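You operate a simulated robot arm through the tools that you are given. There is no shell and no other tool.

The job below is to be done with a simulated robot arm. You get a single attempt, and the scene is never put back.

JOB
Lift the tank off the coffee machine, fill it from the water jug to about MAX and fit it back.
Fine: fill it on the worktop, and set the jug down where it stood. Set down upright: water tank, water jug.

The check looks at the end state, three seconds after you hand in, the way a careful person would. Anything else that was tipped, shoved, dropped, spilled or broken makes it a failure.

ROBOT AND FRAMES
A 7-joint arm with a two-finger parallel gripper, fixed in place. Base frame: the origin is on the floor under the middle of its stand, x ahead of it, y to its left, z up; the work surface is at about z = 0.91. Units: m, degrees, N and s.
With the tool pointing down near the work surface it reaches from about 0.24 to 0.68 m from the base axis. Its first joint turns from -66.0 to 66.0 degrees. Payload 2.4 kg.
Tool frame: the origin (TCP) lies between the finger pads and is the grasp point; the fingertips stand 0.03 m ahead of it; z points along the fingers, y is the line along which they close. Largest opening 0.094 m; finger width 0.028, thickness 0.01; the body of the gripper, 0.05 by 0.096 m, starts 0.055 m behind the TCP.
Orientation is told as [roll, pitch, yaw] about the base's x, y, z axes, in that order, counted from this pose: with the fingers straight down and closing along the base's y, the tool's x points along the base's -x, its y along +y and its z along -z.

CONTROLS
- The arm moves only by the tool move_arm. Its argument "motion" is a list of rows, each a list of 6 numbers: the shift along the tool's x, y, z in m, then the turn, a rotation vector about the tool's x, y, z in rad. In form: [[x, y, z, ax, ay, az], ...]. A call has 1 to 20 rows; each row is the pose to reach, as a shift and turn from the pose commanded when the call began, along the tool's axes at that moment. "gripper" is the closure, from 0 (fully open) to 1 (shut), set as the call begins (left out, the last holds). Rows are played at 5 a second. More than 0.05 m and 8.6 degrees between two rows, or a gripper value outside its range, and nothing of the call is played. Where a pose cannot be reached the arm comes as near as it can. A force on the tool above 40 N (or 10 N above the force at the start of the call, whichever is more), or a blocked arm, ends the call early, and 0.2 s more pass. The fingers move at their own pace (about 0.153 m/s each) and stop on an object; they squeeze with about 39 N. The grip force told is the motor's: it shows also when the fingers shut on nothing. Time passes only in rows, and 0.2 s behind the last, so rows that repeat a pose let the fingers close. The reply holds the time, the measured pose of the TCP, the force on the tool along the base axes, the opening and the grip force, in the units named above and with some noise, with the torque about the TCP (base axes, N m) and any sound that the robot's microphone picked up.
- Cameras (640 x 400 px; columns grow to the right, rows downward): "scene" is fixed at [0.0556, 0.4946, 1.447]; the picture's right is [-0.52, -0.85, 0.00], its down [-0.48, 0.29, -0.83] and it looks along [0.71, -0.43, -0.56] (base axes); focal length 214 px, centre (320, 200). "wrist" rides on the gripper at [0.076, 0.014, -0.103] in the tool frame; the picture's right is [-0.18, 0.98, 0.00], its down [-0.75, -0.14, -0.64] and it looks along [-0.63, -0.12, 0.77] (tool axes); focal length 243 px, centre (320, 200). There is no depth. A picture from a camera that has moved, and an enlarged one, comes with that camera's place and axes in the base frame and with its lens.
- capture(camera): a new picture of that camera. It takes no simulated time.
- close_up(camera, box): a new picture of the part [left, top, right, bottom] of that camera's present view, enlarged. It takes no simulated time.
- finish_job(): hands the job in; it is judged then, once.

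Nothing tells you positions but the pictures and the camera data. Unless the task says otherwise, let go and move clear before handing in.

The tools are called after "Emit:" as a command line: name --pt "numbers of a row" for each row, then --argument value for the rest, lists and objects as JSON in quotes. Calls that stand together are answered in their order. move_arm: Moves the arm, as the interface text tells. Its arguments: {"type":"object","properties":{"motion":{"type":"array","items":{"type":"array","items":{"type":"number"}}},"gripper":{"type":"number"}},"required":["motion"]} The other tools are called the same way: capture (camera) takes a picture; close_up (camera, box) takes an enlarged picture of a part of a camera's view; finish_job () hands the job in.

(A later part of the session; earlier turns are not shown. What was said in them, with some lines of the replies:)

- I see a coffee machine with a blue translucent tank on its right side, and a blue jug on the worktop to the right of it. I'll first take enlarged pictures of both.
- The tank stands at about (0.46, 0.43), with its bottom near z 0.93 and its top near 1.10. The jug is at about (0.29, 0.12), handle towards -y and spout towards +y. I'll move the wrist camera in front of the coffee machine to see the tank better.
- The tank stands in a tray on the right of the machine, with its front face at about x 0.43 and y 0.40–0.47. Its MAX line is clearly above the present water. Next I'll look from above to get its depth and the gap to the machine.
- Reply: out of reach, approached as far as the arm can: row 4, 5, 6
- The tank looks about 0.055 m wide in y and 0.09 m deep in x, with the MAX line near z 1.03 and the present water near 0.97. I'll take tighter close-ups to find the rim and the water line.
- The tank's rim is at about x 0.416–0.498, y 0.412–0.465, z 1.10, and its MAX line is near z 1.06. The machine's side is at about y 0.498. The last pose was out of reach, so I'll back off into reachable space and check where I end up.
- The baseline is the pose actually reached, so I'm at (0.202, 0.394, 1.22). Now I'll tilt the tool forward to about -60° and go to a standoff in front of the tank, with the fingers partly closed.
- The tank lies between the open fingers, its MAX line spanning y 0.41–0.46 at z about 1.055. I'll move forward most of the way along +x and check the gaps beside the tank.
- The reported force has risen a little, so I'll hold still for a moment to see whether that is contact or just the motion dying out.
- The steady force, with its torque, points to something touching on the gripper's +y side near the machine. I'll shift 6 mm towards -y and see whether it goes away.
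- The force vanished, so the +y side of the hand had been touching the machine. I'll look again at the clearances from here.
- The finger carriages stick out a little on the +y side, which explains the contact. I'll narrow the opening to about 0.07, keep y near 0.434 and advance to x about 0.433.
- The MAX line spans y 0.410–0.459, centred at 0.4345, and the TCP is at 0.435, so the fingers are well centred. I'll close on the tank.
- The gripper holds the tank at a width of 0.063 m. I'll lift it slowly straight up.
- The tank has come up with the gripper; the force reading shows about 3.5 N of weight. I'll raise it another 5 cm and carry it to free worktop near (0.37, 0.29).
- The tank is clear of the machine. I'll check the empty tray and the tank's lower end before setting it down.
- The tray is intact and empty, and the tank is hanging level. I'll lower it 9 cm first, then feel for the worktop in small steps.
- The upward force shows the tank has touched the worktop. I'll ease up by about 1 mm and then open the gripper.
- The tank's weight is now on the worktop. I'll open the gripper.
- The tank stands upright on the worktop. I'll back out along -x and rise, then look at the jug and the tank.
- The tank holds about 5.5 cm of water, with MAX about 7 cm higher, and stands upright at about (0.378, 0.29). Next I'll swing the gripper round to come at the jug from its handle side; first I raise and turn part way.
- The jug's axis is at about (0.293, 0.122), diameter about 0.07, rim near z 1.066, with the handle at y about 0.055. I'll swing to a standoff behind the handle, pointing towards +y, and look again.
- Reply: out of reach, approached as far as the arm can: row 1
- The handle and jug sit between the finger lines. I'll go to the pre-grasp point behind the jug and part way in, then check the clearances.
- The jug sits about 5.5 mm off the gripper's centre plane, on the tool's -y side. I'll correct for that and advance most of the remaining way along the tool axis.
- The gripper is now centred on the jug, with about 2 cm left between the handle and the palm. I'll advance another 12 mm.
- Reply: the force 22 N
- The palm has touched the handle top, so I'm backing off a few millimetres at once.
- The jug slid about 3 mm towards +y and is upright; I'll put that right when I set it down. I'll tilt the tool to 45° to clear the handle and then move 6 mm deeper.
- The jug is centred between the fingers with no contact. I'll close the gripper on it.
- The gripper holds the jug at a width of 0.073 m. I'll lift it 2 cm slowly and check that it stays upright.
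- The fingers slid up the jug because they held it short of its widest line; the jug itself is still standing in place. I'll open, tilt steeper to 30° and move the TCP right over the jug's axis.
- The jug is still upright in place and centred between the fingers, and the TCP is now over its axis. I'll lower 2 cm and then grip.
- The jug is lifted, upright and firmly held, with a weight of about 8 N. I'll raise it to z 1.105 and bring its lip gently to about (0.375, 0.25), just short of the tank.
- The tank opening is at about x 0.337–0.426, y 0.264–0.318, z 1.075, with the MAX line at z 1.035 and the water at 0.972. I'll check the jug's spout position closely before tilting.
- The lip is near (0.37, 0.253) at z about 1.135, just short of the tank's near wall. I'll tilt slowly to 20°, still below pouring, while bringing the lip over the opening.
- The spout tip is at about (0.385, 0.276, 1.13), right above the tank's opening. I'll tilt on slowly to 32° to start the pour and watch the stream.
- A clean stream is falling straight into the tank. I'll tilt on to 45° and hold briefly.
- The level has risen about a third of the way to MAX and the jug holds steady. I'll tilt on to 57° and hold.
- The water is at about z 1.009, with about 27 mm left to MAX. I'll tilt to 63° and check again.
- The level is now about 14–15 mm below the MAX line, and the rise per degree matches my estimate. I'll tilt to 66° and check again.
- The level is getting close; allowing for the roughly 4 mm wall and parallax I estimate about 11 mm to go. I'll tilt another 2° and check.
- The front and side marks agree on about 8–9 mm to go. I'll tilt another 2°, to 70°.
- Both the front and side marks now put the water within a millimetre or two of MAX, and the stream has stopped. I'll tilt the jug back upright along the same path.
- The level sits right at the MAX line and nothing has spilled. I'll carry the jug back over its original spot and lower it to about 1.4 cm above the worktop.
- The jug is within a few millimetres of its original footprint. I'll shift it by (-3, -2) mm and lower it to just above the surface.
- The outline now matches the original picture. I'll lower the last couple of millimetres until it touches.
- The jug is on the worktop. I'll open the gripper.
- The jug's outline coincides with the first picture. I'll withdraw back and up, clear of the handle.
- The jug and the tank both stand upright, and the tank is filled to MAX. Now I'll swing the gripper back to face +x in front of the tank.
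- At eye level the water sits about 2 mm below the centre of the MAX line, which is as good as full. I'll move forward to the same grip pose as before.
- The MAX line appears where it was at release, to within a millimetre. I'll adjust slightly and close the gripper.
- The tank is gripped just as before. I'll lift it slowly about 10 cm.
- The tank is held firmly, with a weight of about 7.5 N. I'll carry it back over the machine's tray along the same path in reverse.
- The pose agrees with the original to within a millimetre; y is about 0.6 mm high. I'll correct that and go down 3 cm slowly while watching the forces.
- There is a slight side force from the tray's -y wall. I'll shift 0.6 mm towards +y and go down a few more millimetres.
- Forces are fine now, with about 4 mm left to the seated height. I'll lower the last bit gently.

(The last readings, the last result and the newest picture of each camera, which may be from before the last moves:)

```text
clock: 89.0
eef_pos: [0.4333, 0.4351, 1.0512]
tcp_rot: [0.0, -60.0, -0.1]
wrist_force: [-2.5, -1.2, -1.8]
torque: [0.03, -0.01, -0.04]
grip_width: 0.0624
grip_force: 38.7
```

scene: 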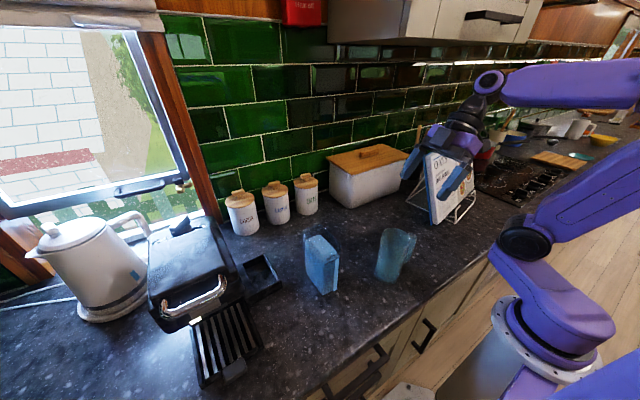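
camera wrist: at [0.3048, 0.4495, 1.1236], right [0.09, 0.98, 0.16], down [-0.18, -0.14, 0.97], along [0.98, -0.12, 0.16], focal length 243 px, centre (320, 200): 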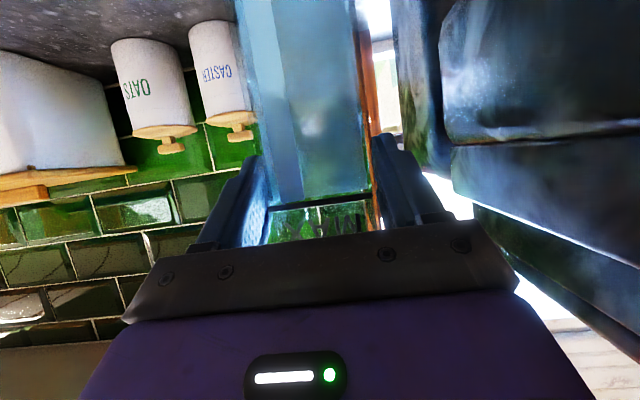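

Emit:
move_arm --pt "0.0004 0 0.0002 0 0 0" --pt "0.0004 0 0.0002 0 0 0"

Emit:
close_up --camera "wrist" --box '[220, 0, 440, 240]'

Emit:
close_up --camera "scene" --box '[220, 220, 310, 320]'

```text
clock: 89.6
eef_pos: [0.433, 0.4352, 1.0511]
tcp_rot: [0.1, -60.0, -0.1]
wrist_force: [-2.3, -1.0, 4.0]
torque: [-0.01, -0.45, -0.1]
grip_width: 0.0625
grip_force: 38.8
```

```text
1.67 times, centred on (330, 120) of wrist
camera zoom: at [0.3052, 0.4491, 1.0347], right [0.09, 0.98, 0.16], down [-0.18, -0.14, 0.97], along [0.98, -0.12, 0.16], focal length 404 px, centre (303, 333)
```

zoom: 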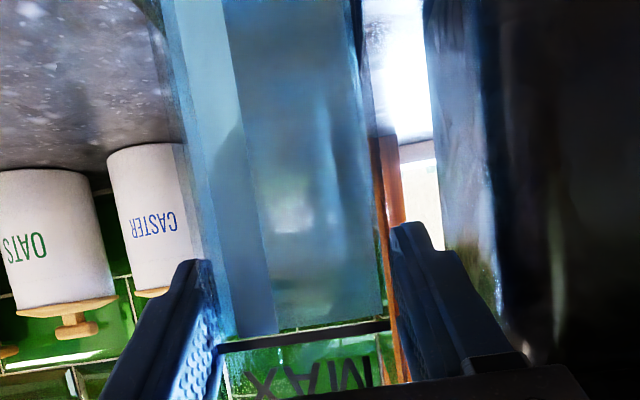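

```text
4.00 times, centred on (265, 270) of scene
camera zoom: at [0.0554, 0.4945, 1.447], right [-0.52, -0.85, 0.0], down [-0.48, 0.29, -0.83], along [0.71, -0.43, -0.56], focal length 858 px, centre (540, -80)
```

zoom: 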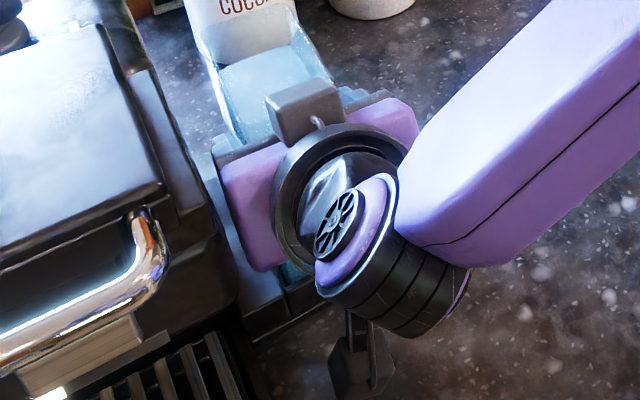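

The tank is seated at its original height and position. I'll open only to 0.07, as on the way in, and check the gaps.

Emit:
move_arm --pt "0 0 0 0 0 0" --pt "0 0 0 0 0 0" --pt "0 0 0 0 0 0" --gripper 0.24

Emit:
close_up --camera "wrist" --box '[220, 60, 440, 240]'

```text
clock: 90.4
eef_pos: [0.4324, 0.4351, 1.0504]
tcp_rot: [0.0, -60.0, 0.0]
wrist_force: [-0.5, 0.0, 0.2]
torque: [0.02, 0.02, 0.02]
grip_width: 0.0716
grip_force: 0.1
```

```text
2.22 times, centred on (330, 150) of wrist
camera zoom: at [0.305, 0.449, 1.0341], right [0.09, 0.98, 0.16], down [-0.18, -0.14, 0.97], along [0.98, -0.12, 0.16], focal length 539 px, centre (298, 311)
```

zoom: 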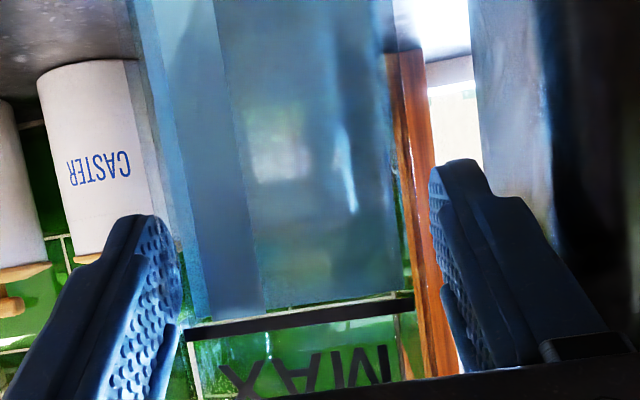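

The fingers are clear of the tank on both sides. I'll retreat straight back, then away from the machine and up.

Emit:
move_arm --pt "0.0075 0 -0.013 0 0 0" --pt "0.015 0 -0.026 0 0 0" --pt "0.0225 0 -0.039 0 0 0" --pt "0.03 0 -0.052 0 0 0" --pt "0.0375 0 -0.065 0 0 0" --pt "0.045 -0.015 -0.0779 0 0 0" --pt "0.05 -0.03 -0.0866 0 0 0" --pt "0.024 -0.04 -0.1016 0 0 0" --pt "-0.002 -0.05 -0.1166 0 0 0" --pt "-0.0366 -0.06 -0.1366 0 0 0" --pt "-0.0366 -0.06 -0.1366 0 0 0" --gripper 0.24

Emit:
capture --camera "scene"

Emit:
capture --camera "wrist"

```text
clock: 92.8
eef_pos: [0.3317, 0.3755, 1.1501]
tcp_rot: [-0.2, -60.1, 0.2]
wrist_force: [-1.1, 1.4, 0.2]
torque: [0.02, -0.03, 0.0]
grip_width: 0.0714
grip_force: 0.0
```

```text
taken
```

scene: 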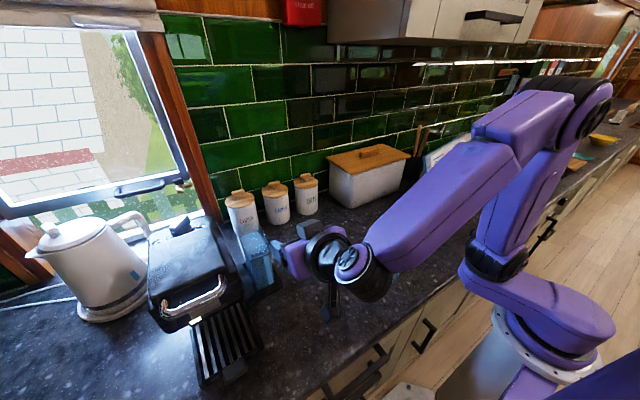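

```text
taken
camera wrist: at [0.2041, 0.3888, 1.1338], right [0.09, 0.98, 0.16], down [-0.18, -0.14, 0.97], along [0.98, -0.12, 0.16], focal length 243 px, centre (320, 200)
```

wrist: 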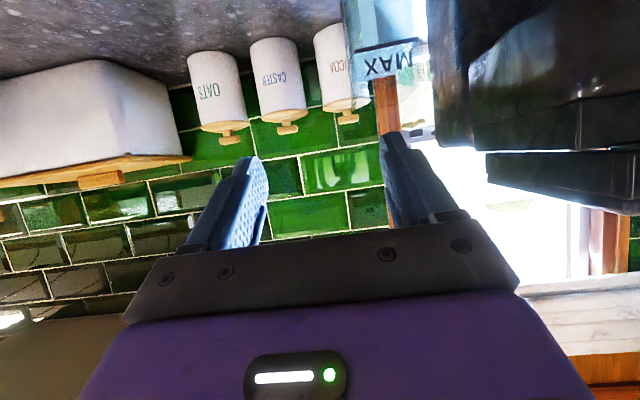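

The tank is back in its tray. I'll move the arm farther up and clear, then check the whole scene.

Emit:
move_arm --pt "-0.0142 -0.0133 -0.0255 0 0.0873 0" --pt "-0.0283 -0.0267 -0.051 0 0.1746 0" --pt "-0.0425 -0.04 -0.0765 0 0.2619 0" --pt "-0.0566 -0.0533 -0.1019 0 0.3492 0" --pt "-0.0708 -0.0667 -0.1274 0 0.4365 0" --pt "-0.0849 -0.08 -0.1529 0 0.5238 0" --pt "-0.0849 -0.08 -0.1529 0 0.5238 0"

Emit:
capture --camera "scene"

Emit:
close_up --camera "scene" --box '[200, 210, 300, 320]'

Emit:
capture --camera "wrist"

```text
clock: 94.4
eef_pos: [0.2419, 0.2954, 1.3003]
tcp_rot: [-0.1, -29.9, 0.0]
wrist_force: [0.0, 0.1, 0.1]
torque: [0.0, 0.03, -0.04]
grip_width: 0.0714
grip_force: 0.1
```

```text
taken
```

scene: 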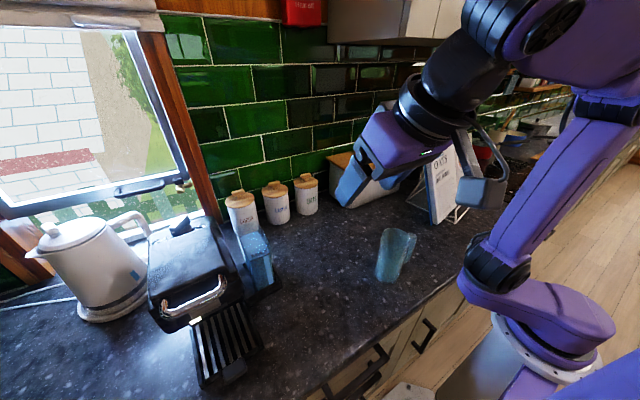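

```text
3.64 times, centred on (250, 265) of scene
camera zoom: at [0.0556, 0.4946, 1.447], right [-0.52, -0.85, 0.0], down [-0.48, 0.29, -0.83], along [0.71, -0.43, -0.56], focal length 780 px, centre (574, -36)
```

zoom: 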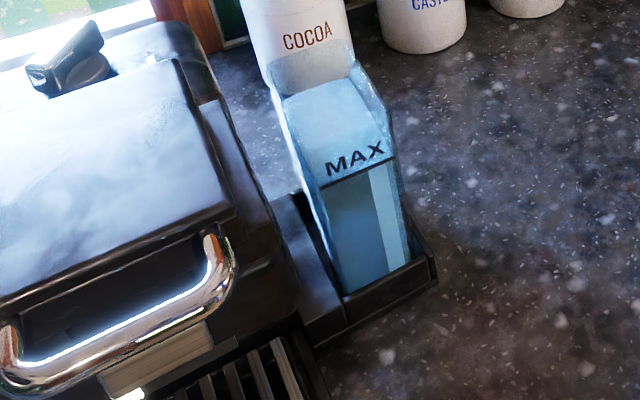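

```text
taken
camera wrist: at [0.1242, 0.3089, 1.3498], right [0.16, 0.98, 0.09], down [0.33, -0.14, 0.93], along [0.93, -0.12, -0.35], focal length 243 px, centre (320, 200)
```

wrist: 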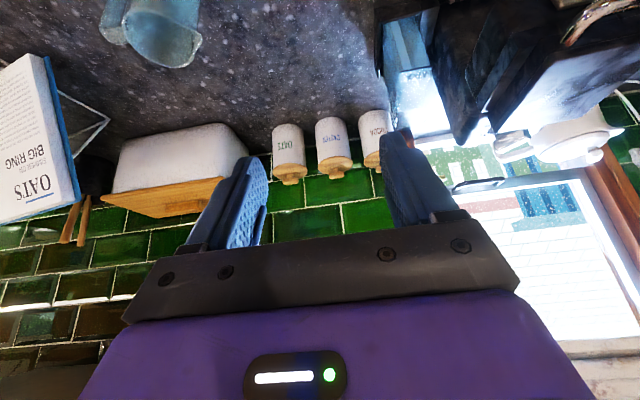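

Emit:
close_up --camera "scene" --box '[225, 215, 275, 295]'

Emit:
close_up --camera "scene" --box '[130, 180, 330, 390]'

Emit:
close_up --camera "scene" --box '[340, 200, 460, 300]'

```text
5.00 times, centred on (250, 255) of scene
camera zoom: at [0.0556, 0.4946, 1.447], right [-0.52, -0.85, 0.0], down [-0.48, 0.29, -0.83], along [0.71, -0.43, -0.56], focal length 1072 px, centre (670, -75)
```

zoom: 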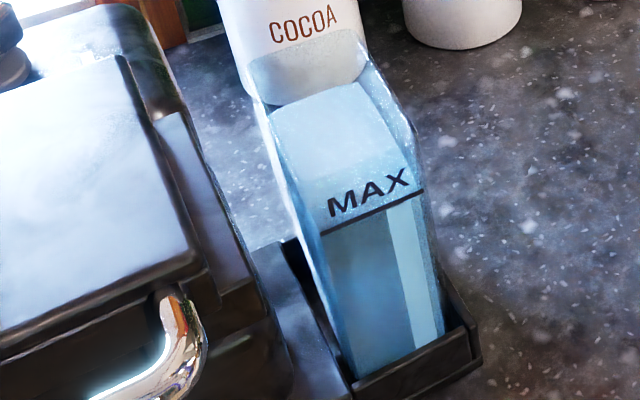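

```text
1.90 times, centred on (230, 285) of scene
camera zoom: at [0.0556, 0.4946, 1.447], right [-0.52, -0.85, 0.0], down [-0.48, 0.29, -0.83], along [0.71, -0.43, -0.56], focal length 408 px, centre (491, 38)
```

zoom: 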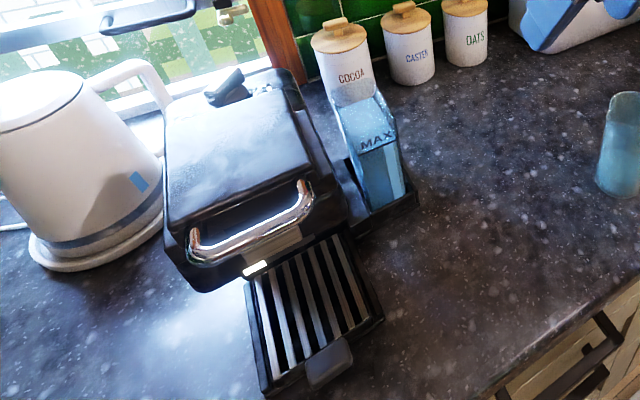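

```text
4.00 times, centred on (400, 250) of scene
camera zoom: at [0.0556, 0.4946, 1.447], right [-0.52, -0.85, 0.0], down [-0.48, 0.29, -0.83], along [0.71, -0.43, -0.56], focal length 858 px, centre (0, 0)
```

zoom: 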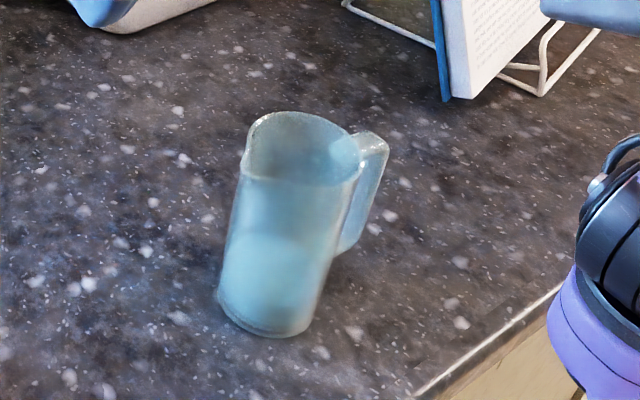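

I want to be sure the machine hasn't shifted, so I'll compare it using the same crops as earlier.

Emit:
close_up --camera "scene" --box '[220, 235, 300, 315]'

Emit:
close_up --camera "scene" --box '[200, 200, 320, 330]'

```text
5.00 times, centred on (260, 275) of scene
camera zoom: at [0.0556, 0.4946, 1.447], right [-0.52, -0.85, 0.0], down [-0.48, 0.29, -0.83], along [0.71, -0.43, -0.56], focal length 1072 px, centre (620, -175)
```

zoom: 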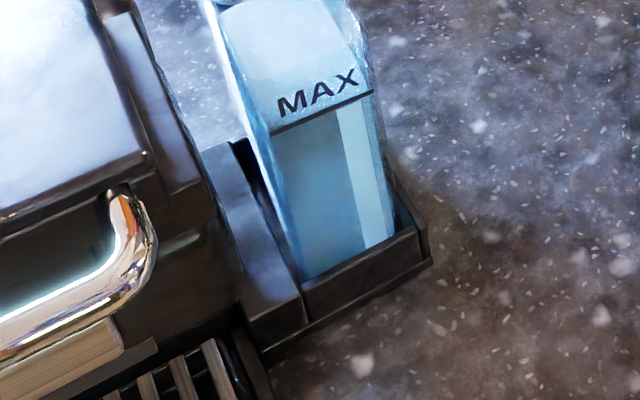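

```text
3.08 times, centred on (260, 265) of scene
camera zoom: at [0.0556, 0.4946, 1.447], right [-0.52, -0.85, 0.0], down [-0.48, 0.29, -0.83], along [0.71, -0.43, -0.56], focal length 660 px, centre (505, 0)
```

zoom: 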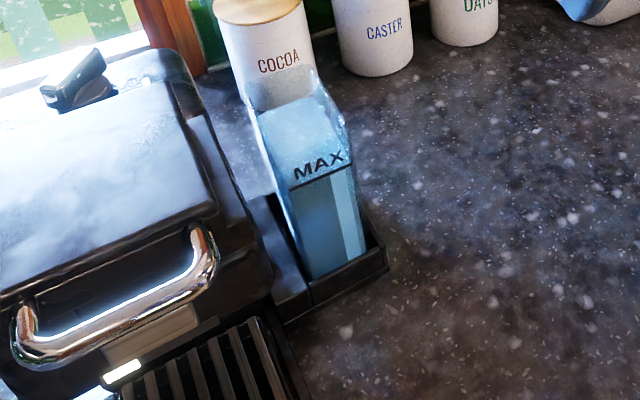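

The tank and jug look right, but the early contact may have nudged the machine slightly. I'll go back to the exact starting pose and compare with the first wrist picture.

Emit:
move_arm --pt "-0.0019 -0.0023 -0.0096 0 0.1309 0" --pt "-0.0038 -0.0046 -0.0193 0 0.2618 0" --pt "-0.0056 -0.0069 -0.0289 0 0.3927 0" --pt "-0.0075 -0.0092 -0.0385 0 0.5236 0" --pt "-0.0075 -0.0092 -0.0385 0 0.5236 0" --gripper 0

Emit:
capture --camera "wrist"

Emit:
close_up --camera "wrist" --box '[360, 30, 640, 220]'

Emit:
capture --camera "scene"

```text
clock: 95.6
eef_pos: [0.2292, 0.2853, 1.3374]
tcp_rot: [0.1, 0.1, -0.1]
wrist_force: [0.0, 0.1, 0.2]
torque: [-0.01, -0.01, 0.01]
grip_width: 0.0941
grip_force: 0.1
```

```text
taken
camera wrist: at [0.1523, 0.2999, 1.4387], right [0.18, 0.98, 0.0], down [0.75, -0.14, 0.64], along [0.63, -0.12, -0.77], focal length 243 px, centre (320, 200)
```

wrist: 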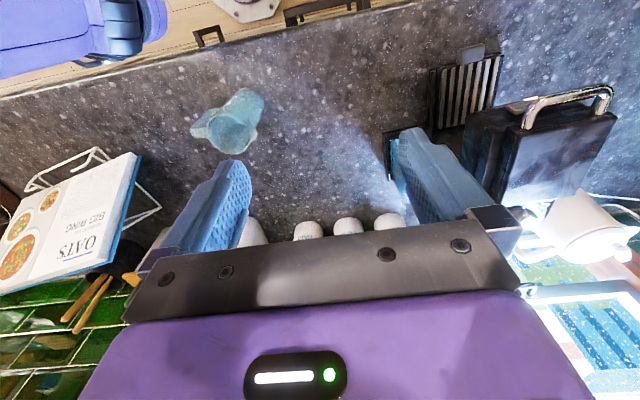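

```text
2.11 times, centred on (500, 125) of wrist
camera zoom: at [0.1523, 0.2999, 1.4387], right [0.18, 0.98, 0.0], down [0.75, -0.14, 0.64], along [0.63, -0.12, -0.77], focal length 511 px, centre (-59, 358)
```

zoom: 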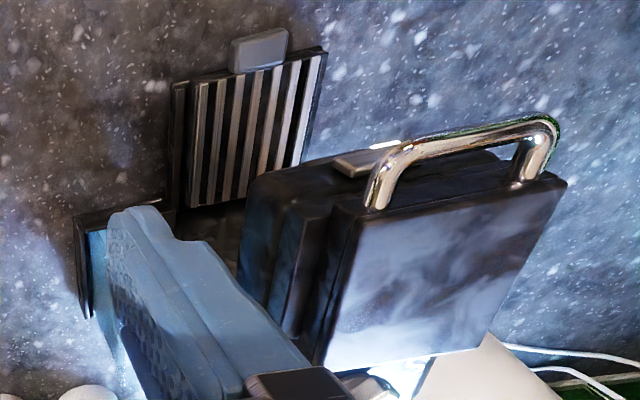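

```text
taken
```

scene: 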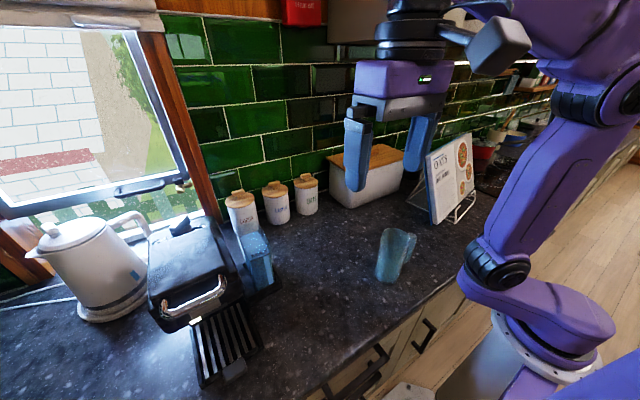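

The tank is filled to about MAX and seated in its tray, and the jug stands upright where it was. The rest of the scene matches the first pictures to within a few millimetres: the early bump left the coffee machine very slightly turned but flat. The arm is clear and nothing is spilled, so I'm handing in.

Emit:
finish_job

```text
The job is handed in.
```

I filled the tank to about MAX on the worktop and fitted it back on the coffee machine. The jug stands upright where it was. I handed the job in with the gripper open and the arm clear; I haven't seen the check's verdict.

- **Fill level:** at eye level the water was about 2 mm below the centre of the MAX line.
- **Tank:** it went back into its tray at its original position and height, to within a millimetre.
- **Jug:** I nudged it about 3 mm while getting a grip, then set it down so that its outline matched the first picture. It still holds some water.
- **Coffee machine:** my first approach to the tank caught the side of the machine. That tilted it up for about two seconds before it dropped back. It now sits flat, but I estimate it is turned by 1–2° and shifted by a few millimetres, perhaps up to a centimetre at the drip tray. I left it there rather than risk pushing it again.
- **Spills:** I saw no spilled water in the final pictures.
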